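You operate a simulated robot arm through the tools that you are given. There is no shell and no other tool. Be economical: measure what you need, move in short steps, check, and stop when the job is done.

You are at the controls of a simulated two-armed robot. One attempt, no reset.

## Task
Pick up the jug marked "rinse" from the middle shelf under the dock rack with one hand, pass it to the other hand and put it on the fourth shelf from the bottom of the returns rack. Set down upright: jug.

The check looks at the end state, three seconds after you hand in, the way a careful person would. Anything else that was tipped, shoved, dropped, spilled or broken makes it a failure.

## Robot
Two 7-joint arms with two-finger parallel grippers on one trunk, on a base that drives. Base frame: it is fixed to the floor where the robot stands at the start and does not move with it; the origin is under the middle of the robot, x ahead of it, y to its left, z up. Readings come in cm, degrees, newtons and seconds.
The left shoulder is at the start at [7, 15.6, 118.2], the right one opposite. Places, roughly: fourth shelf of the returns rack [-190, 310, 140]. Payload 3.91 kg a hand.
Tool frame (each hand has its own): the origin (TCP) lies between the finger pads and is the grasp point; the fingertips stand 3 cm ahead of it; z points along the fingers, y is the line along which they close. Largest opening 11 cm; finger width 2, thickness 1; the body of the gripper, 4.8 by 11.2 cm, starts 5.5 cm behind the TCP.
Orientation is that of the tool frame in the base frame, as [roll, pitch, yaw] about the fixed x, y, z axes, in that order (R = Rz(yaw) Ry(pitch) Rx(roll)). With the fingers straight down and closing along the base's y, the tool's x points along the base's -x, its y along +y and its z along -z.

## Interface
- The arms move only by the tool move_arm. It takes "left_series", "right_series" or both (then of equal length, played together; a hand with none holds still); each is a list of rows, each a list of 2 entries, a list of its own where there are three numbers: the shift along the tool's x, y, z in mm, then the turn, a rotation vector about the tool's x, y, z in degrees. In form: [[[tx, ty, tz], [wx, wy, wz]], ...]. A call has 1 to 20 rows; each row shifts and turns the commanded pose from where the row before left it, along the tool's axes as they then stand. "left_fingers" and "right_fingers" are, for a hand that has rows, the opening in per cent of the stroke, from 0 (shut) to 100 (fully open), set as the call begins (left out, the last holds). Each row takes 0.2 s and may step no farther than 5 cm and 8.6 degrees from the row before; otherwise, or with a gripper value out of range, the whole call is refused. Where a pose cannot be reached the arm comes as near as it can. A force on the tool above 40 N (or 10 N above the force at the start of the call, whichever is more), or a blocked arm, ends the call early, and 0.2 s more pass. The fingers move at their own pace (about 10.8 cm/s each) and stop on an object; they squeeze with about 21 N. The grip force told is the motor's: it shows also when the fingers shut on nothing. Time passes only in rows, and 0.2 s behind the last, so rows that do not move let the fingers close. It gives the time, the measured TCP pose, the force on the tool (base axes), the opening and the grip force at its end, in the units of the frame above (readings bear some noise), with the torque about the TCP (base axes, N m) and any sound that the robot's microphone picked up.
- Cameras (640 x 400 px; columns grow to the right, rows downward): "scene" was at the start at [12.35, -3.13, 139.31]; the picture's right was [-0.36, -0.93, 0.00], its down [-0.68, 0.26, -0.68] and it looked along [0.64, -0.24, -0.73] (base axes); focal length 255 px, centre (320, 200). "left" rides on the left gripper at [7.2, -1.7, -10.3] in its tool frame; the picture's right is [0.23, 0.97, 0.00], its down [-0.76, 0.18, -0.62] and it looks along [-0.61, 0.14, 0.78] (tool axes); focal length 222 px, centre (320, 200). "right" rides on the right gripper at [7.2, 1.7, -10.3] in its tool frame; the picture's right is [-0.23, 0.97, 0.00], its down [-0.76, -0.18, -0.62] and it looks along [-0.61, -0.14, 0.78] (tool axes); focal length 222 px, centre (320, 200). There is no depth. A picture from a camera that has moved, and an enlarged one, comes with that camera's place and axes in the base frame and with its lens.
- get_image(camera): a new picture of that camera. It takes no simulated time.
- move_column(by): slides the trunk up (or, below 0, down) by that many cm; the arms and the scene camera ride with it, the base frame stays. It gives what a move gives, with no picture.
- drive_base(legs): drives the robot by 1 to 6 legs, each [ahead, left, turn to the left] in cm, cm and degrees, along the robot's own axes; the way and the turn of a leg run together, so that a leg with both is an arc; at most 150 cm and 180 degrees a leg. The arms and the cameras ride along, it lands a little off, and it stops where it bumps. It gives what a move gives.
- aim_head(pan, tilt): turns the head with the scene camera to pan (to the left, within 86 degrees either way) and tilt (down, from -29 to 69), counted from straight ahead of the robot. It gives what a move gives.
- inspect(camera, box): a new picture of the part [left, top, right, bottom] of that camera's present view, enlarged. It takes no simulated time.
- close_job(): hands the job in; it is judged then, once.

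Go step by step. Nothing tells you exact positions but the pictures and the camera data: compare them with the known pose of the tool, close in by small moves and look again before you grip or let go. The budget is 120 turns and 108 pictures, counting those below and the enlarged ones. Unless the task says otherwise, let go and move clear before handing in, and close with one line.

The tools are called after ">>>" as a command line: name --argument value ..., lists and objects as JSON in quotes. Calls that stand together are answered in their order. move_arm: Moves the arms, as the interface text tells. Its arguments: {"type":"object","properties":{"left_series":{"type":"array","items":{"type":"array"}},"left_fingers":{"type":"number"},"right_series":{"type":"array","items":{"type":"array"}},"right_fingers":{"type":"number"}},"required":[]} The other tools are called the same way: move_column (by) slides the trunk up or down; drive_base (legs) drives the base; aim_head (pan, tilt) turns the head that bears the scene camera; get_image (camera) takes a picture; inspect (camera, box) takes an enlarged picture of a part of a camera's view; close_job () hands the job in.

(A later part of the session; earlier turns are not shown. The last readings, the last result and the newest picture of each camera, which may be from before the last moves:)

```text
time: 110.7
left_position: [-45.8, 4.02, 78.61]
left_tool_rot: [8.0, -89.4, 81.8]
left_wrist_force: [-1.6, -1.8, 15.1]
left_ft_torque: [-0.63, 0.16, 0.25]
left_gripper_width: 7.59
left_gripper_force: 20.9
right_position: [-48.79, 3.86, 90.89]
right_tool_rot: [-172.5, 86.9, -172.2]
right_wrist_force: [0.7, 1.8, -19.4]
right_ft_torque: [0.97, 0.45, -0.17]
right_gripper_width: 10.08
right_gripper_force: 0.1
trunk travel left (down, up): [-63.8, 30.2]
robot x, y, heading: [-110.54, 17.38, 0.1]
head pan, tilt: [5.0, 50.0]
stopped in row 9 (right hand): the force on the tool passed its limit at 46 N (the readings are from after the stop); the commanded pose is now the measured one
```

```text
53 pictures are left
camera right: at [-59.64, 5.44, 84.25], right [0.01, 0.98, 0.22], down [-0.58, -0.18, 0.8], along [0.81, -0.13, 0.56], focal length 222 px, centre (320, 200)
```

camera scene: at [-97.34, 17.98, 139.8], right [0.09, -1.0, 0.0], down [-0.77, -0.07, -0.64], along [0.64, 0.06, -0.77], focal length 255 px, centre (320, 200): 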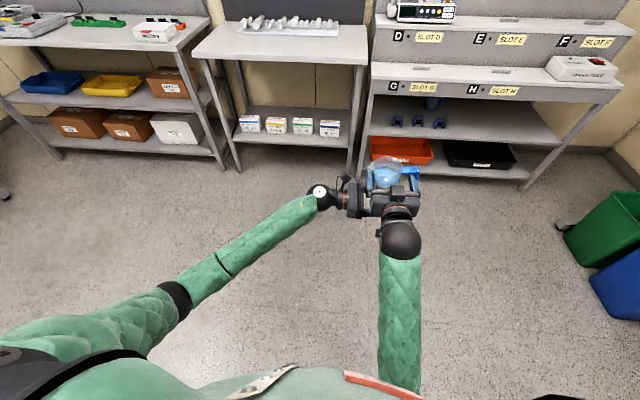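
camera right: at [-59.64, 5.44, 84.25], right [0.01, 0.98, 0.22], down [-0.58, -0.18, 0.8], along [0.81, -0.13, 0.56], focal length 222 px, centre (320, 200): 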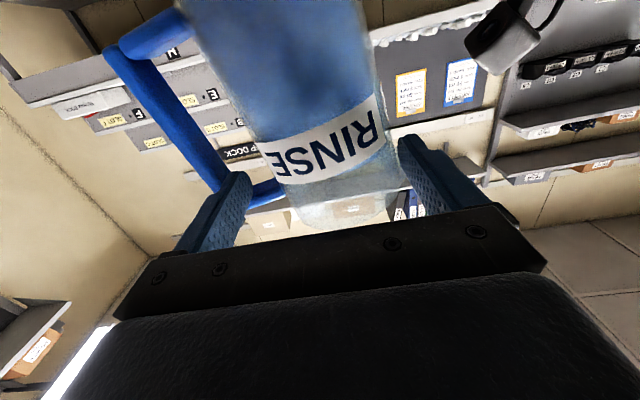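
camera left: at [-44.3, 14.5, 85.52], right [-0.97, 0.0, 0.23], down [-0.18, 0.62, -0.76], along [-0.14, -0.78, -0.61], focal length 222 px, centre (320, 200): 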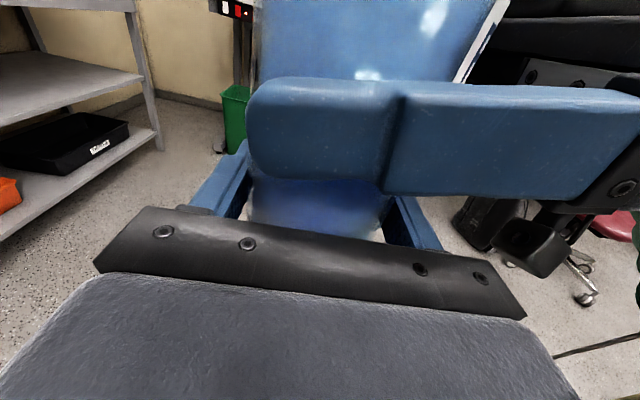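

The right arm drifted upward instead of back and now tugs on the handle. I look from the left hand before moving.

>>> get_image --camera "left"

>>> inspect --camera "scene" --box '[300, 130, 460, 230]'

```text
52 pictures are left
camera left: at [-44.01, 14.41, 85.68], right [-0.97, 0.01, 0.23], down [-0.18, 0.62, -0.77], along [-0.15, -0.79, -0.6], focal length 222 px, centre (320, 200)
```

left: 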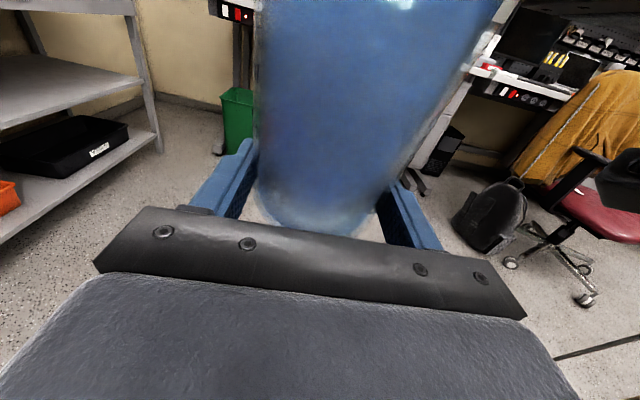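

```text
4.00 times, centred on (380, 180) of scene
camera zoom: at [-97.34, 17.98, 139.8], right [0.09, -1.0, 0.0], down [-0.77, -0.07, -0.64], along [0.64, 0.06, -0.77], focal length 1018 px, centre (80, 280)
```

zoom: 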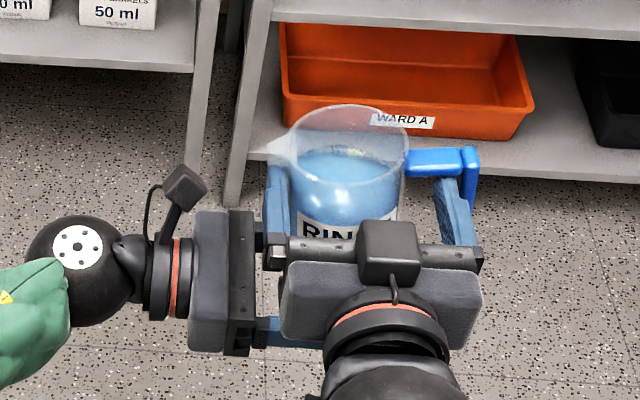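

The handle tug has slid the jug up ~4 cm in the left grip, so the left holds only its lowest edge. I unload the handle, move the right hand forward 2.7 cm, and re-grip the body with the right.

>>> move_arm --right_series '[[[4, 0, 0], [0, 0, 0]], [[4, 0, 0], [0, 0, 0]], [[0, 0, 0], [0, 0, 0]]]'

>>> get_image --camera "right"

```text
time: 111.5
left_position: [-45.44, 4.1, 77.77]
left_tool_rot: [61.5, -89.5, 28.3]
left_wrist_force: [5.3, -6.1, 10.8]
left_ft_torque: [0.04, 0.85, 0.04]
left_gripper_width: 7.59
left_gripper_force: 21.2
right_position: [-48.4, 3.91, 90.22]
right_tool_rot: [-171.8, 87.3, -171.4]
right_wrist_force: [-4.2, 7.1, -18.3]
right_ft_torque: [0.86, 0.33, 0.19]
right_gripper_width: 10.13
right_gripper_force: 0.1
trunk travel left (down, up): [-63.8, 30.2]
robot x, y, heading: [-110.66, 17.3, 0.2]
head pan, tilt: [5.0, 50.0]
```

```text
50 pictures are left
camera right: at [-59.13, 5.38, 83.46], right [0.0, 0.98, 0.22], down [-0.58, -0.18, 0.79], along [0.81, -0.13, 0.57], focal length 222 px, centre (320, 200)
```

right: 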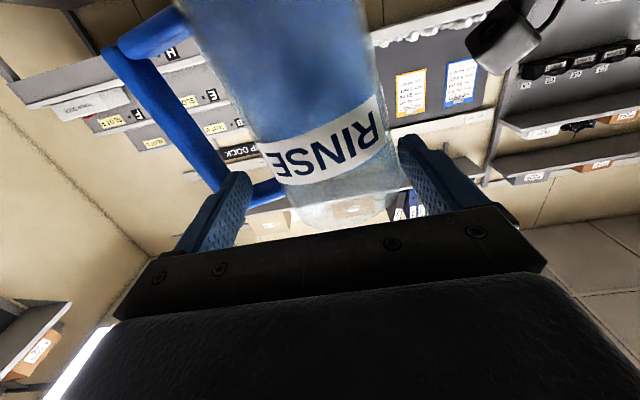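

>>> move_arm --right_series '[[[4, 0, 0], [0, 0, 0]], [[4, 0, 0], [0, 0, 0]], [[4, 0, 0], [0, 0, 0]], [[0, 0, 0], [0, 0, 0]]]'

>>> get_image --camera "left"

```text
time: 112.5
left_position: [-45.35, 3.97, 77.67]
left_tool_rot: [80.2, -89.5, 9.7]
left_wrist_force: [0.3, -0.2, -6.1]
left_ft_torque: [0.14, 0.02, -0.03]
left_gripper_width: 7.59
left_gripper_force: 20.6
right_position: [-47.86, 3.73, 89.67]
right_tool_rot: [-169.2, 87.9, -168.8]
right_wrist_force: [0.6, 0.0, -0.5]
right_ft_torque: [-0.02, -0.04, -0.02]
right_gripper_width: 10.11
right_gripper_force: 0.1
trunk travel left (down, up): [-63.8, 30.2]
robot x, y, heading: [-110.79, 17.66, 0.2]
head pan, tilt: [5.0, 50.0]
```

```text
49 pictures are left
camera left: at [-43.49, 14.26, 84.83], right [-0.97, 0.0, 0.24], down [-0.18, 0.62, -0.76], along [-0.15, -0.78, -0.6], focal length 222 px, centre (320, 200)
```

left: 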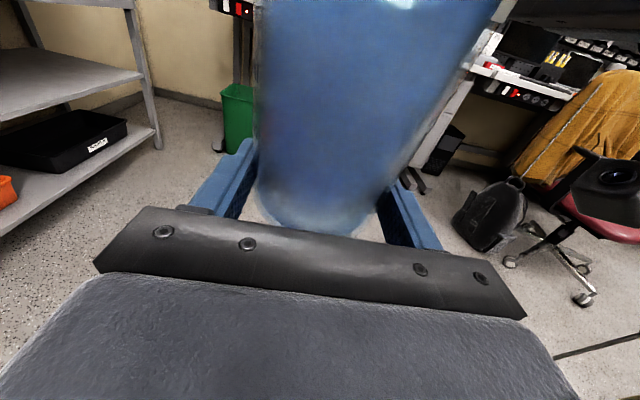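

Left now carries the weight alone and the right is free. I move the right forward 2.5 cm to straddle the jug's axis.

>>> move_arm --right_series '[[[0, 0, 8], [0, 0, 0]], [[0, 1, 8], [0, 0, 0]], [[0, 1, 8], [0, 0, 0]], [[0, 0, 0], [0, 0, 0]]]'

>>> get_image --camera "right"

>>> inspect --camera "scene" --box '[300, 130, 460, 230]'

```text
time: 113.5
left_position: [-46.14, 4.06, 78.68]
left_tool_rot: [-24.8, -89.6, 114.6]
left_wrist_force: [0.6, -0.1, -6.2]
left_ft_torque: [0.15, 0.02, -0.01]
left_gripper_width: 7.59
left_gripper_force: 21.3
right_position: [-47.58, 4.23, 88.79]
right_tool_rot: [-174.6, 86.8, -174.1]
right_wrist_force: [-0.5, 0.5, 0.0]
right_ft_torque: [-0.01, -0.01, 0.01]
right_gripper_width: 10.13
right_gripper_force: 0.0
trunk travel left (down, up): [-63.8, 30.2]
robot x, y, heading: [-110.66, 17.28, 0.0]
head pan, tilt: [5.0, 50.0]
```

```text
48 pictures are left
camera right: at [-58.24, 5.72, 82.08], right [0.01, 0.98, 0.22], down [-0.58, -0.18, 0.8], along [0.82, -0.13, 0.56], focal length 222 px, centre (320, 200)
```

right: 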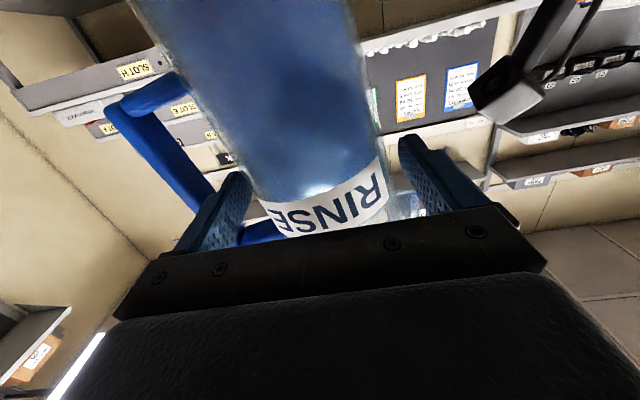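

```text
4.00 times, centred on (380, 180) of scene
camera zoom: at [-97.99, 17.88, 139.94], right [0.09, -1.0, 0.0], down [-0.76, -0.07, -0.64], along [0.64, 0.06, -0.77], focal length 1018 px, centre (80, 280)
```

zoom: 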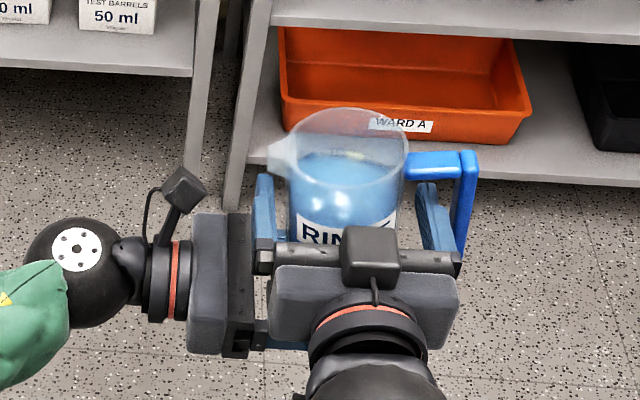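

The right elbow evidently pressed on the torso when retracting. New plan: re-grip with right, shift the left hand up ~4 cm on the jug, then let the left carry the jug forward out of the right hand instead.

>>> move_arm --right_series '[[[0, -1, 7], [0, 0, 0]], [[0, 0, 7], [0, 0, 0]], [[0, 0, 0], [0, 0, 0]]]'

>>> get_image --camera "right"

```text
time: 114.3
left_position: [-46.01, 3.94, 78.71]
left_tool_rot: [-23.7, -89.7, 113.5]
left_wrist_force: [0.8, -0.1, -6.5]
left_ft_torque: [0.13, 0.01, 0.02]
left_gripper_width: 7.6
left_gripper_force: 21.3
right_position: [-45.94, 4.12, 88.72]
right_tool_rot: [-172.4, 86.8, -172.1]
right_wrist_force: [0.4, -1.2, -0.2]
right_ft_torque: [0.0, 0.01, -0.01]
right_gripper_width: 10.12
right_gripper_force: 0.1
trunk travel left (down, up): [-63.8, 30.2]
robot x, y, heading: [-110.92, 17.62, 0.1]
head pan, tilt: [5.0, 50.0]
```

```text
46 pictures are left
camera right: at [-56.75, 5.58, 82.01], right [0.01, 0.98, 0.22], down [-0.58, -0.18, 0.8], along [0.82, -0.13, 0.56], focal length 222 px, centre (320, 200)
```

right: 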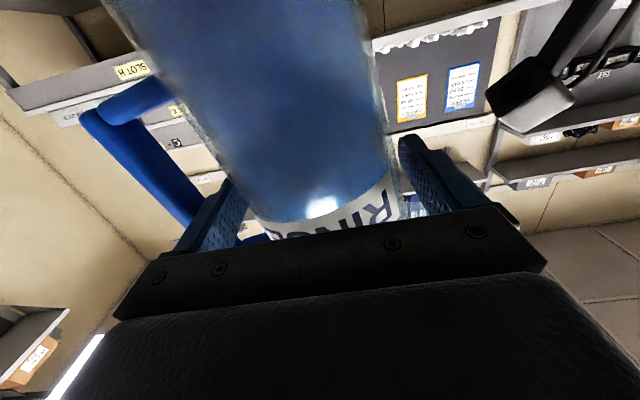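

Now close the right hand.

>>> move_arm --right_series '[[[0, 0, 0], [0, 0, 0]], [[0, 0, 0], [0, 0, 0]], [[0, 0, 0], [0, 0, 0]]]' --right_fingers 0

>>> get_image --camera "left"

```text
time: 115.1
left_position: [-46.19, 4.02, 78.63]
left_tool_rot: [-22.6, -89.7, 112.3]
left_wrist_force: [0.2, -5.5, -8.3]
left_ft_torque: [0.65, 0.07, -0.12]
left_gripper_width: 7.61
left_gripper_force: 20.9
right_position: [-46.01, 4.08, 88.85]
right_tool_rot: [-172.3, 86.8, -171.9]
right_wrist_force: [0.6, 5.7, 1.7]
right_ft_torque: [0.09, -0.1, 0.07]
right_gripper_width: 8.27
right_gripper_force: 21.1
trunk travel left (down, up): [-63.8, 30.2]
robot x, y, heading: [-110.76, 17.64, 0.1]
head pan, tilt: [5.0, 50.0]
```

```text
45 pictures are left
camera left: at [-44.39, 14.4, 85.8], right [-0.97, 0.01, 0.23], down [-0.17, 0.62, -0.76], along [-0.14, -0.78, -0.6], focal length 222 px, centre (320, 200)
```

left: 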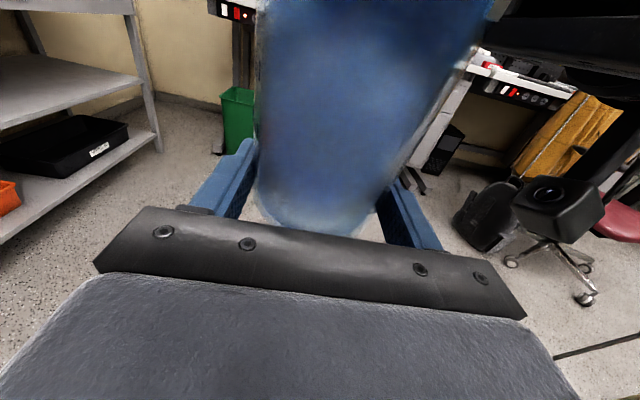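

Both hold. I open the left hand, raise it ~4.2 cm on the jug, and look.

>>> move_arm --left_series '[[[0, 0, 0], [0, 0, 0]], [[0, 0, 0], [0, 0, 0]], [[0, 0, 0], [0, 0, 0]]]' --left_fingers 100

>>> get_image --camera "left"

```text
time: 115.9
left_position: [-46.09, 4.16, 78.62]
left_tool_rot: [-23.9, -89.7, 113.6]
left_wrist_force: [0.7, 0.6, -0.3]
left_ft_torque: [0.04, 0.01, 0.0]
left_gripper_width: 11.01
left_gripper_force: 0.2
right_position: [-46.12, 4.11, 88.73]
right_tool_rot: [-172.2, 86.8, -171.8]
right_wrist_force: [0.5, 0.3, -0.2]
right_ft_torque: [0.12, 0.0, 0.01]
right_gripper_width: 7.97
right_gripper_force: 20.7
trunk travel left (down, up): [-63.8, 30.2]
robot x, y, heading: [-110.27, 17.68, 0.4]
head pan, tilt: [5.0, 50.0]
```

```text
44 pictures are left
camera left: at [-44.37, 14.42, 85.83], right [-0.97, 0.0, 0.23], down [-0.17, 0.62, -0.76], along [-0.14, -0.78, -0.6], focal length 222 px, centre (320, 200)
```

left: 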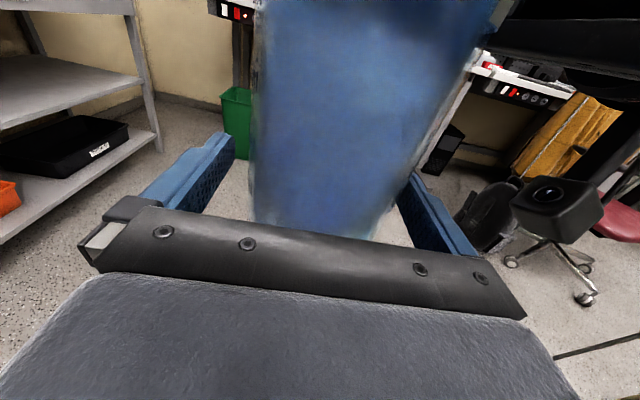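

I back the left hand off 9 cm to see exactly where the jug now sits.

>>> move_arm --left_series '[[[0, 0, -18], [0, 0, 0]], [[0, 0, -18], [0, 0, 0]], [[0, 0, -18], [0, 0, 0]], [[0, 0, -18], [0, 0, 0]], [[0, 0, -18], [0, 0, 0]], [[0, 0, 0], [0, 0, 0]]]'

>>> get_image --camera "left"

```text
time: 117.3
left_position: [-46.01, 13.06, 78.59]
left_tool_rot: [-24.9, -89.7, 114.7]
left_wrist_force: [0.6, -0.1, -0.4]
left_ft_torque: [0.02, 0.0, -0.01]
left_gripper_width: 11.04
left_gripper_force: 0.1
right_position: [-45.97, 4.06, 88.66]
right_tool_rot: [-172.5, 86.8, -171.9]
right_wrist_force: [-0.1, -0.5, 0.0]
right_ft_torque: [0.09, -0.02, -0.03]
right_gripper_width: 7.98
right_gripper_force: 21.2
trunk travel left (down, up): [-63.8, 30.2]
robot x, y, heading: [-110.43, 17.48, 0.3]
head pan, tilt: [5.0, 50.0]
```

```text
43 pictures are left
camera left: at [-44.37, 23.43, 85.8], right [-0.97, 0.01, 0.23], down [-0.17, 0.62, -0.76], along [-0.14, -0.78, -0.6], focal length 222 px, centre (320, 200)
```

left: 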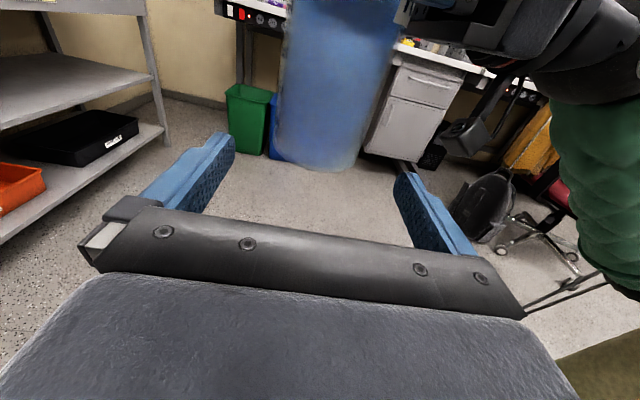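

The jug base is at ≈76.5 and it looks upright. I raise the left to z≈81.8 (5 cm above base) and move in again.

>>> move_arm --left_series '[[[16, 0, 0], [0, 0, 0]], [[16, 0, 0], [0, 0, 0]], [[0, 0, 15], [0, 0, 0]], [[0, 0, 15], [0, 0, 0]], [[0, 0, 15], [0, 0, 0]], [[0, 0, 15], [0, 0, 0]], [[0, 0, 15], [0, 0, 0]], [[0, 0, 14], [0, 0, 0]], [[0, 0, 0], [0, 0, 0]]]'

>>> get_image --camera "left"

```text
time: 119.3
left_position: [-46.17, 4.14, 81.9]
left_tool_rot: [-24.4, -89.6, 114.1]
left_wrist_force: [0.2, -0.2, 0.6]
left_ft_torque: [-0.02, 0.0, -0.01]
left_gripper_width: 10.99
left_gripper_force: 0.0
right_position: [-46.11, 4.1, 88.78]
right_tool_rot: [-172.1, 86.9, -171.8]
right_wrist_force: [0.8, -0.1, 0.3]
right_ft_torque: [0.11, -0.02, -0.01]
right_gripper_width: 7.97
right_gripper_force: 20.7
trunk travel left (down, up): [-63.8, 30.2]
robot x, y, heading: [-110.78, 17.52, 0.4]
head pan, tilt: [5.0, 50.0]
```

```text
42 pictures are left
camera left: at [-44.43, 14.52, 89.05], right [-0.97, 0.0, 0.23], down [-0.17, 0.62, -0.76], along [-0.14, -0.78, -0.6], focal length 222 px, centre (320, 200)
```

left: 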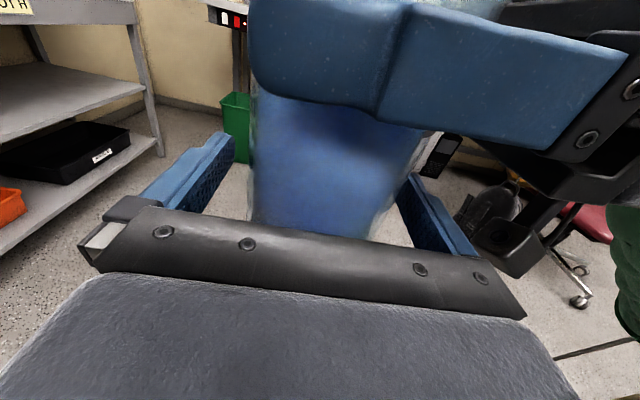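

>>> move_arm --left_series '[[[0, 0, 0], [0, 0, 0]], [[0, 0, 0], [0, 0, 0]], [[0, 0, 0], [0, 0, 0]]]' --left_fingers 0

```text
time: 120.1
left_position: [-46.16, 4.19, 81.9]
left_tool_rot: [-22.5, -89.7, 112.2]
left_wrist_force: [1.4, -1.2, 0.2]
left_ft_torque: [0.22, 0.11, -0.13]
left_gripper_width: 7.6
left_gripper_force: 20.5
right_position: [-46.03, 4.03, 88.79]
right_tool_rot: [-172.1, 86.9, -171.8]
right_wrist_force: [-1.2, 2.1, -0.4]
right_ft_torque: [0.01, -0.01, 0.11]
right_gripper_width: 7.97
right_gripper_force: 20.7
trunk travel left (down, up): [-63.8, 30.2]
robot x, y, heading: [-110.78, 17.52, 0.3]
head pan, tilt: [5.0, 50.0]
```

Even grip. I open the right hand, then check.

>>> move_arm --right_series '[[[0, 0, 0], [0, 0, 0]], [[0, 0, 0], [0, 0, 0]], [[0, 0, 0], [0, 0, 0]]]' --right_fingers 94

>>> move_arm --left_series '[[[3, 0, 0], [0, 0, 0]], [[3, 0, 0], [0, 0, 0]], [[0, 0, 0], [0, 0, 0]]]'

>>> get_image --camera "right"

```text
time: 120.9
left_position: [-46.17, 4.18, 81.85]
left_tool_rot: [-22.0, -89.6, 111.8]
left_wrist_force: [0.4, -0.1, 0.1]
left_ft_torque: [0.14, 0.0, 0.01]
left_gripper_width: 7.59
left_gripper_force: 21.0
right_position: [-46.06, 4.04, 88.68]
right_tool_rot: [-172.2, 86.8, -171.9]
right_wrist_force: [0.5, 0.8, 0.6]
right_ft_torque: [-0.02, 0.01, 0.02]
right_gripper_width: 10.34
right_gripper_force: 0.0
trunk travel left (down, up): [-63.8, 30.2]
robot x, y, heading: [-110.42, 17.47, 0.1]
head pan, tilt: [5.0, 50.0]
```

```text
time: 121.7
left_position: [-46.06, 4.21, 82.49]
left_tool_rot: [-22.8, -89.7, 112.6]
left_wrist_force: [-0.8, -0.8, -7.6]
left_ft_torque: [0.15, -0.04, 0.0]
left_gripper_width: 7.6
left_gripper_force: 21.1
right_position: [-46.04, 3.97, 88.68]
right_tool_rot: [-172.3, 86.8, -171.9]
right_wrist_force: [0.2, 0.2, -0.1]
right_ft_torque: [0.02, -0.01, 0.03]
right_gripper_width: 10.32
right_gripper_force: 0.1
trunk travel left (down, up): [-63.8, 30.2]
robot x, y, heading: [-110.8, 17.45, 0.4]
head pan, tilt: [5.0, 50.0]
```

```text
41 pictures are left
camera right: at [-56.75, 5.59, 82.03], right [0.01, 0.98, 0.22], down [-0.58, -0.18, 0.8], along [0.82, -0.13, 0.56], focal length 222 px, centre (320, 200)
```

right: 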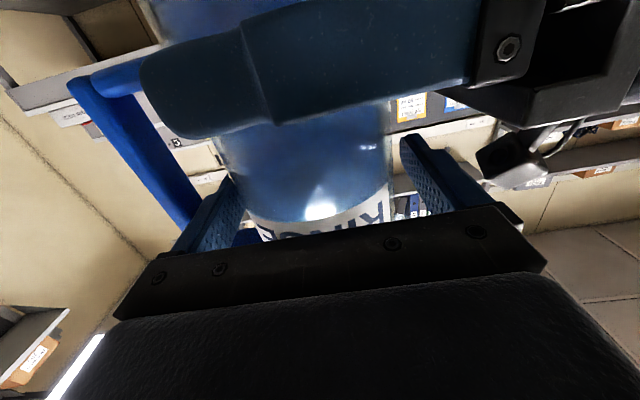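

Left carries it (−7.6 N). Now the left hand carries the jug 16 cm forward, out of the right fingers.

>>> move_arm --left_series '[[[0, -10, 0], [0, 0, 0]], [[0, -10, 0], [0, 0, 0]], [[0, -10, 0], [0, 0, 0]], [[0, -10, 0], [0, 0, 0]], [[0, -10, 0], [0, 0, 0]], [[0, -10, 0], [0, 0, 0]], [[0, -10, 0], [0, 0, 0]], [[0, -10, 0], [0, 0, 0]], [[0, -10, 0], [0, 0, 0]], [[0, -10, 0], [0, 0, 0]], [[0, -10, 0], [0, 0, 0]], [[0, -10, 0], [0, 0, 0]], [[0, -10, 0], [0, 0, 0]], [[0, -10, 0], [0, 0, 0]], [[0, -10, 0], [0, 0, 0]], [[0, -10, 0], [0, 0, 0]], [[0, 0, 0], [0, 0, 0]]]'

>>> get_image --camera "scene"

```text
time: 125.3
left_position: [-30.02, 4.07, 82.52]
left_tool_rot: [-22.9, -89.8, 112.8]
left_wrist_force: [-0.6, 0.2, -6.4]
left_ft_torque: [0.14, -0.01, 0.02]
left_gripper_width: 7.58
left_gripper_force: 21.1
right_position: [-45.91, 4.07, 88.69]
right_tool_rot: [-172.3, 86.8, -171.9]
right_wrist_force: [-0.1, 0.8, 0.6]
right_ft_torque: [-0.02, 0.01, -0.01]
right_gripper_width: 10.33
right_gripper_force: 0.0
trunk travel left (down, up): [-63.8, 30.2]
robot x, y, heading: [-110.58, 17.91, 0.0]
head pan, tilt: [5.0, 50.0]
```

```text
40 pictures are left
camera scene: at [-97.98, 17.94, 139.88], right [0.09, -1.0, 0.0], down [-0.76, -0.07, -0.64], along [0.64, 0.06, -0.77], focal length 255 px, centre (320, 200)
```

scene: 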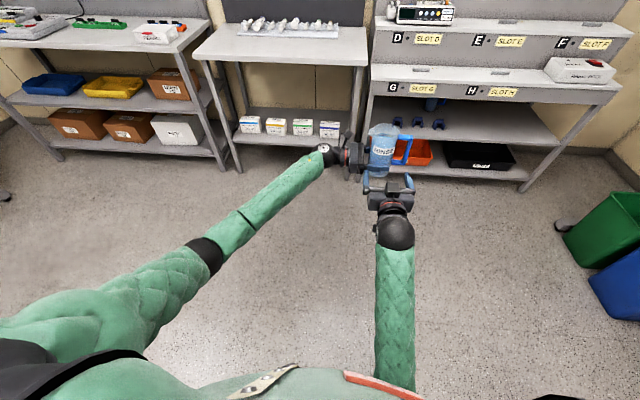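

Handover done; the jug hangs upright in the left hand. I now move the right hand away to the right and tip it down for stowing.

>>> move_arm --right_series '[[[0, -30, 0], [0, 0, 0]], [[0, -30, 0], [0, 0, 0]], [[0, -30, 0], [0, 0, 0]], [[0, -30, 0], [0, 0, 0]], [[0, -30, 0], [0, 0, 0]], [[0, -30, 0], [0, 0, 0]], [[0, -30, 0], [0, 0, 0]], [[0, -30, 0], [0, 0, 0]], [[0, -30, 0], [0, 0, 0]], [[0, -30, 0], [0, 8, 0]], [[0, -30, 0], [0, 8, 0]], [[0, 0, 0], [0, 8, 0]], [[0, 0, 0], [0, 8, 0]], [[0, 0, 0], [0, 8, 0]], [[0, 0, 0], [0, 8, 0]], [[0, 0, 0], [0, 8, 0]], [[0, 0, 0], [0, 8, 0]], [[0, 0, 0], [0, 8, 0]], [[0, 0, 0], [0, 8, 0]]]'

>>> get_image --camera "scene"

```text
time: 129.3
left_position: [-30.01, 4.05, 82.39]
left_tool_rot: [-14.8, -89.7, 104.6]
left_wrist_force: [0.1, -0.6, -7.5]
left_ft_torque: [0.15, 0.01, 0.03]
left_gripper_width: 7.61
left_gripper_force: 20.5
right_position: [-45.79, -29.01, 88.89]
right_tool_rot: [-179.5, 6.6, -179.6]
right_wrist_force: [-0.1, -0.6, -0.4]
right_ft_torque: [0.0, 0.03, 0.02]
right_gripper_width: 10.36
right_gripper_force: 0.0
trunk travel left (down, up): [-63.8, 30.2]
robot x, y, heading: [-111.0, 17.04, 0.1]
head pan, tilt: [5.0, 50.0]
```

```text
39 pictures are left
camera scene: at [-97.9, 17.91, 139.87], right [0.09, -1.0, 0.0], down [-0.76, -0.07, -0.64], along [0.64, 0.06, -0.77], focal length 255 px, centre (320, 200)
```

scene: 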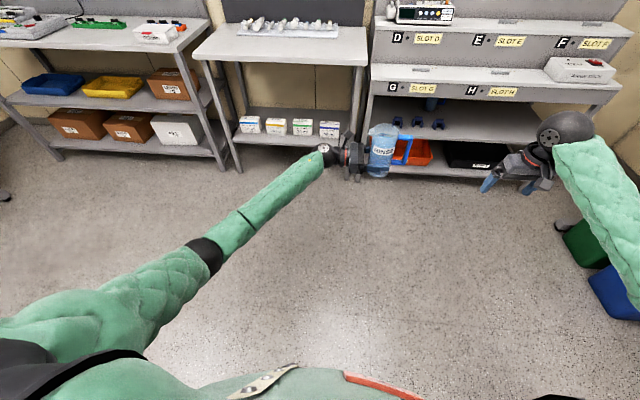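

Right hand pointing down, elbow out. I retract it to its stow place and at the same time bring the jug toward the left side.

>>> move_arm --right_series '[[[20, 2, 8], [0, 0, 0]], [[20, 2, 8], [0, 0, 0]], [[20, 2, 8], [0, 0, 0]], [[20, 2, 8], [0, 0, 0]], [[20, 2, 8], [0, 0, 0]], [[20, 2, 8], [0, 0, 0]], [[20, 2, 8], [0, 0, 0]], [[20, 2, 8], [0, 0, 0]], [[20, 2, 8], [0, 0, 0]], [[20, 2, 8], [0, 0, 0]], [[20, 2, 8], [0, 0, 0]], [[20, 2, 8], [0, 0, 0]], [[20, 2, 8], [0, 0, 0]], [[20, 2, 8], [0, 0, 0]], [[20, 2, 8], [0, 0, 0]], [[20, 2, 8], [0, 0, 0]]]' --left_series '[[[0, 6, -15], [0, 0, 0]], [[0, 6, -15], [0, 0, 0]], [[0, 6, -15], [0, 0, 0]], [[0, 6, -15], [0, 0, 0]], [[0, 6, -15], [0, 0, 0]], [[0, 6, -15], [0, 0, 0]], [[0, 6, -15], [0, 0, 0]], [[0, 6, -15], [0, 0, 0]], [[0, 6, -15], [0, 0, 0]], [[0, 6, -15], [0, 0, 0]], [[0, 6, -15], [0, 0, 0]], [[0, 6, -15], [0, 0, 0]], [[0, 6, -15], [0, 0, 0]], [[0, 6, -15], [0, 0, 0]], [[0, 6, -15], [0, 0, 0]], [[0, 6, -15], [0, 0, 0]]]'

>>> get_image --camera "scene"

```text
time: 132.7
left_position: [-39.64, 28.24, 82.36]
left_tool_rot: [-34.0, -89.6, 123.8]
left_wrist_force: [-0.2, 0.4, -6.7]
left_ft_torque: [0.11, -0.02, 0.04]
left_gripper_width: 7.57
left_gripper_force: 21.0
right_position: [-76.05, -26.14, 72.44]
right_tool_rot: [-179.4, 7.0, -179.6]
right_wrist_force: [-0.1, 0.1, -0.2]
right_ft_torque: [0.0, -0.03, -0.02]
right_gripper_width: 10.33
right_gripper_force: 0.0
trunk travel left (down, up): [-63.8, 30.2]
robot x, y, heading: [-110.7, 17.34, 0.5]
head pan, tilt: [5.0, 50.0]
```

```text
38 pictures are left
camera scene: at [-98.08, 17.99, 139.9], right [0.09, -1.0, 0.0], down [-0.76, -0.07, -0.64], along [0.64, 0.06, -0.77], focal length 255 px, centre (320, 200)
```

scene: 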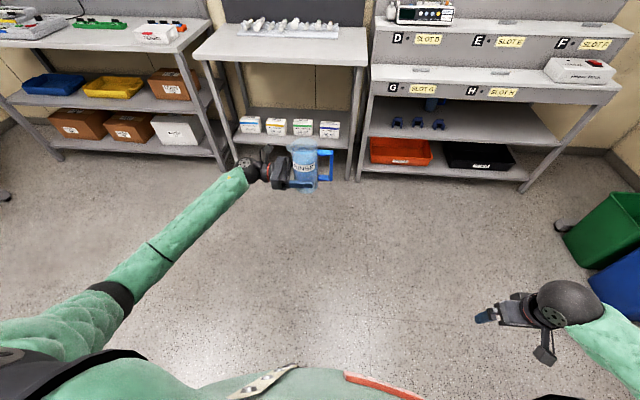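

Now I turn the left hand from pointing right to pointing ahead, about the vertical.

>>> move_arm --left_series '[[[0, 0, 0], [5, 0, 0]], [[0, 0, 0], [5, 0, 0]], [[0, 0, 0], [5, 0, 0]], [[0, 0, 0], [5, 0, 0]], [[0, 0, 0], [5, 0, 0]], [[0, 0, 0], [5, 0, 0]], [[0, 0, 0], [5, 0, 0]], [[0, 0, 0], [5, 0, 0]], [[0, 0, 0], [5, 0, 0]], [[0, 0, 0], [5, 0, 0]], [[0, 0, 0], [5, 0, 0]], [[0, 0, 0], [5, 0, 0]], [[0, 0, 0], [5, 0, 0]], [[0, 0, 0], [5, 0, 0]], [[0, 0, 0], [5, 0, 0]], [[0, 0, 0], [5, 0, 0]], [[0, 0, 0], [5, 0, 0]], [[0, 0, 0], [5, 0, 0]]]'

>>> get_image --camera "scene"

```text
time: 136.3
left_position: [-39.55, 34.46, 80.54]
left_tool_rot: [-95.3, -78.6, -92.4]
left_wrist_force: [0.9, -0.2, -6.7]
left_ft_torque: [0.06, 0.13, 0.02]
left_gripper_width: 7.58
left_gripper_force: 21.3
right_position: [-76.07, -26.18, 72.4]
right_tool_rot: [-179.6, 6.9, -179.5]
right_wrist_force: [0.1, -0.6, 0.4]
right_ft_torque: [-0.02, -0.01, 0.0]
right_gripper_width: 10.35
right_gripper_force: 0.0
trunk travel left (down, up): [-63.8, 30.2]
robot x, y, heading: [-110.55, 17.57, 0.2]
head pan, tilt: [5.0, 50.0]
stopped in row 17 (left hand): the arm was blocked; the commanded pose is now the measured one
```

```text
37 pictures are left
camera scene: at [-98.01, 17.9, 139.88], right [0.09, -1.0, 0.0], down [-0.76, -0.07, -0.64], along [0.64, 0.06, -0.77], focal length 255 px, centre (320, 200)
```

scene: 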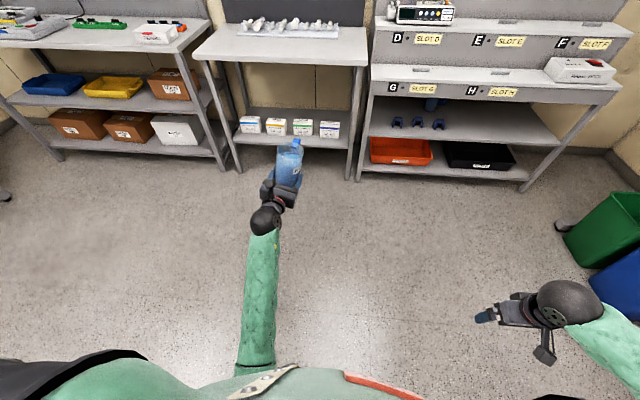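

A wrist limit near straight-ahead tilted the jug ~11°. I turn back about 25° and level it; the base can make up the angle.

>>> move_arm --left_series '[[[0, 0, 0], [-5, 0, -2]], [[0, 0, 0], [-5, 0, -2]], [[0, 0, 0], [-5, 0, -2]], [[0, 0, 0], [-5, 0, -2]], [[0, 0, 0], [-5, 0, -2]], [[0, 0, 0], [0, 0, -1.4]], [[0, 0, 0], [0, 0, 0]]]'

>>> get_image --camera "left"

```text
time: 137.9
left_position: [-39.6, 34.48, 80.63]
left_tool_rot: [157.6, -86.2, -9.9]
left_wrist_force: [-0.3, 0.6, -7.2]
left_ft_torque: [0.05, 0.14, 0.01]
left_gripper_width: 7.6
left_gripper_force: 20.8
right_position: [-75.99, -26.11, 72.51]
right_tool_rot: [-179.6, 6.8, -179.5]
right_wrist_force: [-0.8, 0.6, -0.5]
right_ft_torque: [0.0, -0.01, -0.01]
right_gripper_width: 10.36
right_gripper_force: 0.0
trunk travel left (down, up): [-63.8, 30.2]
robot x, y, heading: [-110.97, 17.2, 0.3]
head pan, tilt: [5.0, 50.0]
```

```text
36 pictures are left
camera left: at [-46.95, 41.36, 88.41], right [-0.51, -0.83, 0.25], down [-0.67, 0.19, -0.72], along [0.55, -0.53, -0.65], focal length 222 px, centre (320, 200)
```

left: 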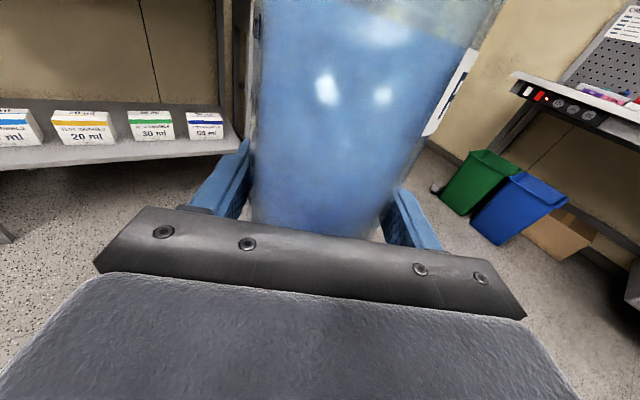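

I level the last few degrees and raise the trunk to the top.

>>> move_arm --left_series '[[[0, 0, 0], [0, 1.8, 0.7]], [[0, 0, 0], [0, 1.8, 0.7]], [[0, 0, 0], [0, 0, 0]]]'

>>> move_column --by 30

>>> move_arm --left_series '[[[15, 0, 0], [0, 0, 0]], [[15, 0, 0], [0, 0, 0]], [[15, 0, 0], [0, 0, 0]], [[15, 0, 0], [0, 0, 0]], [[15, 0, 0], [0, 0, 0]], [[15, 0, 0], [0, 0, 0]], [[15, 0, 0], [0, 0, 0]], [[15, 0, 0], [0, 0, 0]], [[15, 0, 0], [0, 0, 0]], [[15, 0, 0], [0, 0, 0]], [[15, 0, 0], [0, 0, 0]], [[15, 0, 0], [0, 0, 0]], [[0, 0, 0], [0, 0, 0]]]'

>>> aim_head --pan 15 --tilt 45

>>> get_image --camera "scene"

```text
time: 138.7
left_position: [-39.54, 34.46, 80.6]
left_tool_rot: [-11.8, -89.7, 159.5]
left_wrist_force: [-1.1, -0.5, -6.8]
left_ft_torque: [0.06, 0.11, 0.0]
left_gripper_width: 7.61
left_gripper_force: 21.0
right_position: [-76.08, -26.21, 72.45]
right_tool_rot: [-179.6, 6.9, -179.5]
right_wrist_force: [0.0, 0.7, -0.2]
right_ft_torque: [0.02, 0.0, -0.01]
right_gripper_width: 10.35
right_gripper_force: 0.0
trunk travel left (down, up): [-63.8, 30.2]
robot x, y, heading: [-110.52, 17.7, 0.4]
head pan, tilt: [5.0, 50.0]
```

```text
time: 141.7
left_position: [-39.67, 34.51, 110.71]
left_tool_rot: [-15.3, -89.8, 162.9]
left_wrist_force: [-0.5, 0.2, -5.8]
left_ft_torque: [0.07, 0.14, -0.02]
left_gripper_width: 7.59
left_gripper_force: 20.7
right_position: [-76.03, -26.03, 102.39]
right_tool_rot: [-179.7, 6.7, -179.5]
right_wrist_force: [0.8, 0.6, -1.0]
right_ft_torque: [-0.02, 0.03, -0.01]
right_gripper_width: 10.33
right_gripper_force: 0.0
trunk travel left (down, up): [-93.8, 0.2]
robot x, y, heading: [-110.55, 17.76, 0.0]
head pan, tilt: [5.0, 50.0]
```

```text
time: 144.5
left_position: [-39.65, 34.42, 128.73]
left_tool_rot: [-10.2, -89.9, 157.8]
left_wrist_force: [0.5, 0.7, -7.3]
left_ft_torque: [0.08, 0.09, -0.03]
left_gripper_width: 7.62
left_gripper_force: 21.3
right_position: [-76.04, -26.02, 102.46]
right_tool_rot: [-179.7, 7.0, -179.5]
right_wrist_force: [-0.2, 0.3, -0.4]
right_ft_torque: [0.02, 0.01, 0.04]
right_gripper_width: 10.33
right_gripper_force: 0.0
trunk travel left (down, up): [-93.8, 0.2]
robot x, y, heading: [-110.6, 17.46, 0.2]
head pan, tilt: [5.0, 50.0]
```

```text
time: 145.2
left_position: [-39.62, 34.52, 128.64]
left_tool_rot: [-15.2, -89.8, 162.9]
left_wrist_force: [-0.8, -1.0, -6.4]
left_ft_torque: [0.05, 0.09, -0.03]
left_gripper_width: 7.59
left_gripper_force: 21.1
right_position: [-75.95, -26.03, 102.45]
right_tool_rot: [-179.7, 6.7, -179.5]
right_wrist_force: [0.3, -0.1, 0.3]
right_ft_torque: [-0.01, 0.01, 0.03]
right_gripper_width: 10.34
right_gripper_force: 0.1
trunk travel left (down, up): [-93.8, 0.2]
robot x, y, heading: [-110.48, 17.66, 0.5]
head pan, tilt: [15.0, 45.0]
```

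```text
35 pictures are left
camera scene: at [-97.81, 19.37, 170.57], right [0.26, -0.96, 0.0], down [-0.68, -0.19, -0.71], along [0.68, 0.19, -0.71], focal length 255 px, centre (320, 200)
```

scene: 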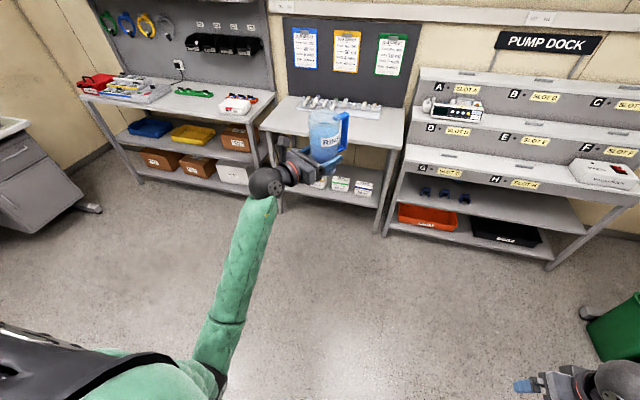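

Level and stable. I raise the arm another 22 cm.

>>> move_arm --left_series '[[[15, 0, 0], [0, 0, 0]], [[15, 0, 0], [0, 0, 0]], [[15, 0, 0], [0, 0, 0]], [[15, 0, 0], [0, 0, 0]], [[15, 0, 0], [0, 0, 0]], [[15, 0, 0], [0, 0, 0]], [[15, 0, 0], [0, 0, 0]], [[15, 0, 0], [0, 0, 0]], [[15, 0, 0], [0, 0, 0]], [[15, 0, 0], [0, 0, 0]], [[15, 0, 0], [0, 0, 0]], [[15, 0, 0], [0, 0, 0]], [[15, 0, 0], [0, 0, 0]], [[15, 0, 0], [0, 0, 0]], [[10, 0, 0], [0, 0, 0]], [[0, 0, 0], [0, 0, 0]]]'

>>> aim_head --pan 20 --tilt 15

>>> get_image --camera "scene"

>>> aim_head --pan 86 --tilt 15

>>> get_image --camera "scene"

```text
time: 148.6
left_position: [-39.69, 34.5, 150.6]
left_tool_rot: [-14.3, -89.8, 161.9]
left_wrist_force: [-0.6, -0.7, -6.3]
left_ft_torque: [0.09, 0.08, 0.03]
left_gripper_width: 7.6
left_gripper_force: 20.8
right_position: [-75.96, -26.13, 102.49]
right_tool_rot: [-179.5, 6.8, -179.6]
right_wrist_force: [-0.7, 0.3, -0.1]
right_ft_torque: [0.0, -0.01, 0.01]
right_gripper_width: 10.34
right_gripper_force: 0.1
trunk travel left (down, up): [-93.8, 0.2]
robot x, y, heading: [-110.59, 17.46, 0.5]
head pan, tilt: [15.0, 45.0]
```

```text
time: 149.5
left_position: [-39.76, 34.55, 150.6]
left_tool_rot: [-17.1, -89.8, 164.7]
left_wrist_force: [0.5, 0.4, -6.8]
left_ft_torque: [0.06, 0.13, -0.01]
left_gripper_width: 7.6
left_gripper_force: 20.8
right_position: [-76.05, -26.0, 102.38]
right_tool_rot: [-179.7, 6.7, -179.5]
right_wrist_force: [-0.6, -0.3, 0.4]
right_ft_torque: [-0.03, 0.03, 0.03]
right_gripper_width: 10.34
right_gripper_force: 0.0
trunk travel left (down, up): [-93.8, 0.2]
robot x, y, heading: [-110.41, 17.66, 0.3]
head pan, tilt: [20.0, 15.0]
```

```text
34 pictures are left
camera scene: at [-96.87, 20.47, 175.25], right [0.35, -0.94, 0.0], down [-0.24, -0.09, -0.97], along [0.91, 0.33, -0.26], focal length 255 px, centre (320, 200)
```

scene: 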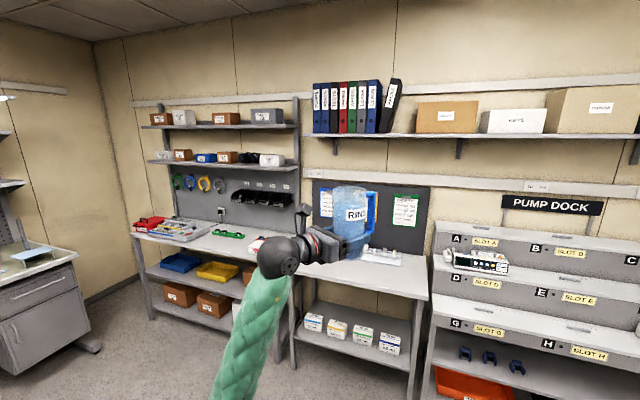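

```text
time: 150.9
left_position: [-39.69, 34.53, 150.58]
left_tool_rot: [-16.0, -89.8, 163.6]
left_wrist_force: [0.1, 0.8, -6.5]
left_ft_torque: [0.09, 0.1, 0.03]
left_gripper_width: 7.6
left_gripper_force: 21.2
right_position: [-75.97, -26.12, 102.43]
right_tool_rot: [-179.6, 6.9, -179.5]
right_wrist_force: [0.3, -0.1, 0.3]
right_ft_torque: [0.02, -0.01, 0.0]
right_gripper_width: 10.33
right_gripper_force: 0.1
trunk travel left (down, up): [-93.8, 0.2]
robot x, y, heading: [-110.46, 17.54, 0.7]
head pan, tilt: [85.9, 15.0]
```

```text
33 pictures are left
camera scene: at [-105.01, 26.56, 175.26], right [1.0, -0.07, 0.0], down [-0.02, -0.26, -0.97], along [0.06, 0.96, -0.26], focal length 255 px, centre (320, 200)
```

scene: 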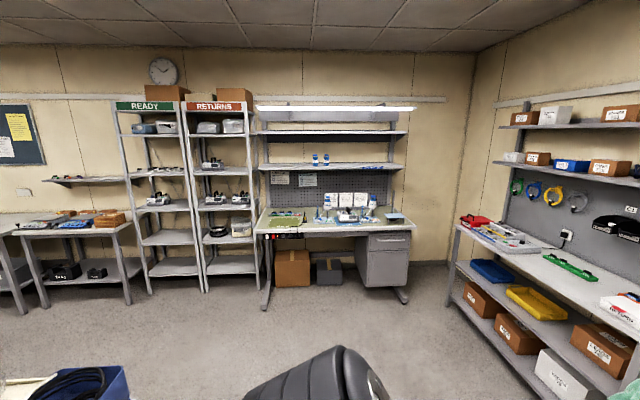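

The RETURNS rack (beside READY) is visible. I zoom on it.

>>> inspect --camera "scene" --box '[110, 80, 290, 300]'

```text
1.82 times, centred on (200, 190) of scene
camera zoom: at [-105.01, 26.56, 175.26], right [1.0, -0.07, 0.0], down [-0.02, -0.26, -0.97], along [0.06, 0.96, -0.26], focal length 463 px, centre (538, 218)
```

zoom: 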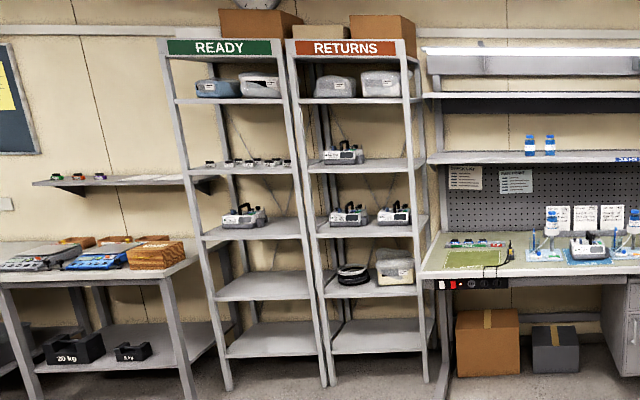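

On the 4th shelf a pump stands at the left; the right half (x≈−188…−163) is free. I turn the base to face the rack direction and look at the way, including the blue bin at the left.

>>> drive_base --legs '[[0, 0, 45], [0, 0, 45]]'

>>> aim_head --pan 40 --tilt 35

>>> get_image --camera "scene"

```text
time: 155.4
left_position: [-127.01, 88.66, 150.54]
left_tool_rot: [-15.6, -89.8, -107.3]
left_wrist_force: [0.2, -1.0, -8.0]
left_ft_torque: [-0.08, 0.09, -0.03]
left_gripper_width: 7.61
left_gripper_force: 20.9
right_position: [-66.65, 51.76, 102.52]
right_tool_rot: [-179.6, 6.8, -90.1]
right_wrist_force: [0.0, -0.1, 0.1]
right_ft_torque: [0.01, 0.05, -0.01]
right_gripper_width: 10.33
right_gripper_force: 0.1
trunk travel left (down, up): [-93.8, 0.2]
robot x, y, heading: [-110.56, 17.71, 89.8]
head pan, tilt: [85.9, 15.0]
```

```text
time: 156.5
left_position: [-126.96, 88.66, 150.67]
left_tool_rot: [-15.0, -89.8, -108.0]
left_wrist_force: [-0.2, 0.3, -7.2]
left_ft_torque: [-0.11, 0.08, 0.0]
left_gripper_width: 7.61
left_gripper_force: 21.2
right_position: [-66.63, 51.58, 102.47]
right_tool_rot: [-179.5, 6.9, -90.0]
right_wrist_force: [0.2, -0.4, 0.8]
right_ft_torque: [-0.01, -0.03, -0.01]
right_gripper_width: 10.33
right_gripper_force: 0.1
trunk travel left (down, up): [-93.8, 0.2]
robot x, y, heading: [-110.38, 17.48, 89.5]
head pan, tilt: [40.0, 35.0]
```

```text
31 pictures are left
camera scene: at [-116.34, 29.11, 172.06], right [0.77, 0.64, 0.0], down [0.37, -0.44, -0.82], along [-0.52, 0.63, -0.57], focal length 255 px, centre (320, 200)
```

scene: 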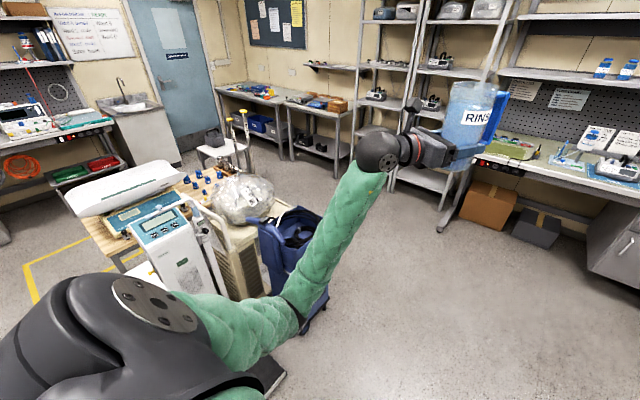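

Equipment stands to the left up to about y≈130, x<−185. I drive ahead 145 cm first, then sideways left 50 cm, staying clear.

>>> drive_base --legs '[[75, 0, 0], [70, 0, 0], [0, 50, 0]]'

>>> aim_head --pan 5 --tilt 20

>>> get_image --camera "scene"

```text
time: 166.6
left_position: [-177.36, 233.17, 150.51]
left_tool_rot: [-18.2, -89.8, -103.9]
left_wrist_force: [0.0, 0.5, -6.5]
left_ft_torque: [-0.15, 0.1, 0.01]
left_gripper_width: 7.63
left_gripper_force: 21.2
right_position: [-116.56, 196.99, 102.39]
right_tool_rot: [-179.6, 6.8, -89.5]
right_wrist_force: [-0.3, -0.8, -0.1]
right_ft_torque: [-0.01, -0.04, -0.02]
right_gripper_width: 10.35
right_gripper_force: 0.1
trunk travel left (down, up): [-93.8, 0.2]
robot x, y, heading: [-160.1, 162.21, 90.5]
head pan, tilt: [40.0, 35.0]
```

```text
time: 167.6
left_position: [-177.33, 233.19, 150.45]
left_tool_rot: [-20.5, -89.8, -101.6]
left_wrist_force: [-0.2, 0.3, -7.3]
left_ft_torque: [-0.08, 0.05, -0.01]
left_gripper_width: 7.59
left_gripper_force: 21.5
right_position: [-116.74, 197.02, 102.47]
right_tool_rot: [-179.6, 6.8, -89.5]
right_wrist_force: [0.2, 0.9, 0.1]
right_ft_torque: [0.0, -0.02, -0.01]
right_gripper_width: 10.33
right_gripper_force: 0.0
trunk travel left (down, up): [-93.8, 0.2]
robot x, y, heading: [-160.48, 161.94, 90.2]
head pan, tilt: [5.0, 20.0]
```

```text
30 pictures are left
camera scene: at [-161.12, 176.44, 174.44], right [1.0, 0.1, 0.0], down [0.03, -0.34, -0.94], along [-0.09, 0.94, -0.34], focal length 255 px, centre (320, 200)
```

scene: 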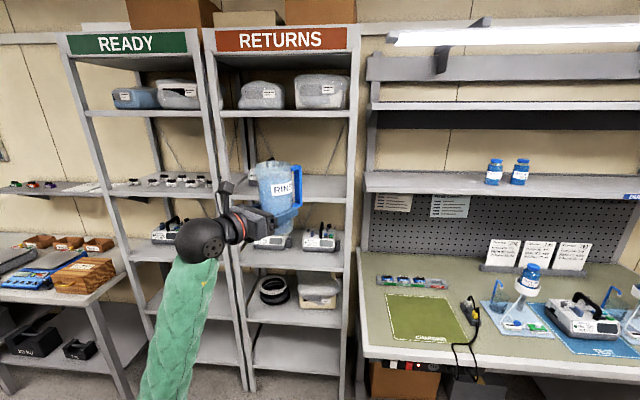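

I zoom on the rack region to place shelf 4 exactly.

>>> inspect --camera "scene" --box '[190, 90, 390, 280]'

```text
2.11 times, centred on (290, 185) of scene
camera zoom: at [-161.12, 176.44, 174.44], right [1.0, 0.1, 0.0], down [0.03, -0.34, -0.94], along [-0.09, 0.94, -0.34], focal length 536 px, centre (383, 232)
```

zoom: 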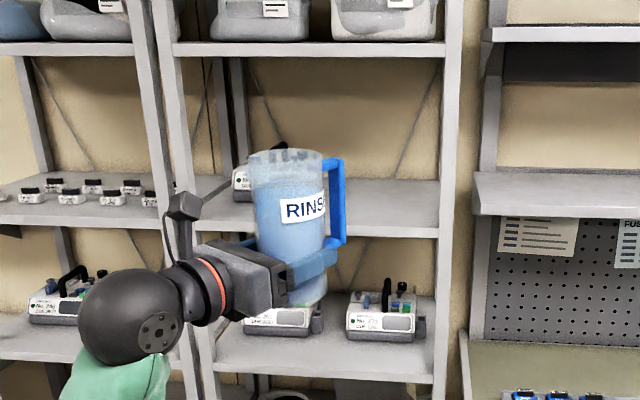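

Shelf 4: front edge y≈283, top z≈137, free between x≈−191 and −159. To keep the base away from the bench I shift the base left 20 cm and reach the arm right/forward instead.

>>> drive_base --legs '[[0, 20, 0]]'

>>> move_arm --left_series '[[[0, 9.2, 13.6], [0, 0, 0]], [[0, 9.2, 13.6], [0, 0, 0]], [[0, 9.2, 13.6], [0, 0, 0]], [[0, 9.2, 13.6], [0, 0, 0]], [[0, 9.2, 13.6], [0, 0, 0]], [[0, 9.2, 13.6], [0, 0, 0]], [[0, 9.2, 13.6], [0, 0, 0]], [[0, 9.2, 13.6], [0, 0, 0]], [[0, 9.2, 13.6], [0, 0, 0]], [[0, 9.2, 13.6], [0, 0, 0]], [[0, 9.2, 13.6], [0, 0, 0]], [[0, 9.2, 13.6], [0, 0, 0]], [[0, 9.2, 13.6], [0, 0, 0]], [[0, 9.2, 13.6], [0, 0, 0]], [[0, 9.2, 13.6], [0, 0, 0]], [[0, 0, 0], [0, 0, 0]]]'

>>> get_image --camera "scene"

```text
time: 169.2
left_position: [-197.34, 232.98, 150.64]
left_tool_rot: [-23.8, -89.8, -98.4]
left_wrist_force: [0.4, 0.0, -6.4]
left_ft_torque: [-0.1, 0.05, -0.03]
left_gripper_width: 7.64
left_gripper_force: 21.5
right_position: [-136.69, 196.78, 102.48]
right_tool_rot: [-179.5, 6.8, -89.4]
right_wrist_force: [0.0, -0.7, -0.1]
right_ft_torque: [0.0, 0.03, 0.0]
right_gripper_width: 10.35
right_gripper_force: 0.1
trunk travel left (down, up): [-93.8, 0.2]
robot x, y, heading: [-180.06, 162.58, 90.7]
head pan, tilt: [5.0, 20.0]
```

```text
time: 172.6
left_position: [-175.64, 242.68, 150.6]
left_tool_rot: [-3.4, -89.9, -118.8]
left_wrist_force: [0.1, -0.5, -7.1]
left_ft_torque: [-0.11, 0.09, 0.02]
left_gripper_width: 7.59
left_gripper_force: 21.1
left hand out of reach, approached as far as the arm can: row 15
right_position: [-136.78, 196.9, 102.44]
right_tool_rot: [-179.5, 6.8, -89.4]
right_wrist_force: [-0.7, 0.4, -0.7]
right_ft_torque: [0.02, -0.03, -0.02]
right_gripper_width: 10.33
right_gripper_force: 0.1
trunk travel left (down, up): [-93.8, 0.2]
robot x, y, heading: [-179.88, 162.4, 90.6]
head pan, tilt: [5.0, 20.0]
```

```text
28 pictures are left
camera scene: at [-181.34, 176.3, 174.44], right [1.0, 0.09, 0.0], down [0.03, -0.34, -0.94], along [-0.09, 0.94, -0.34], focal length 255 px, centre (320, 200)
```

scene: 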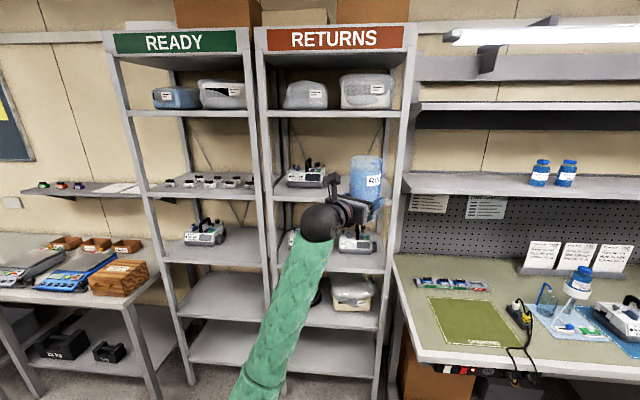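

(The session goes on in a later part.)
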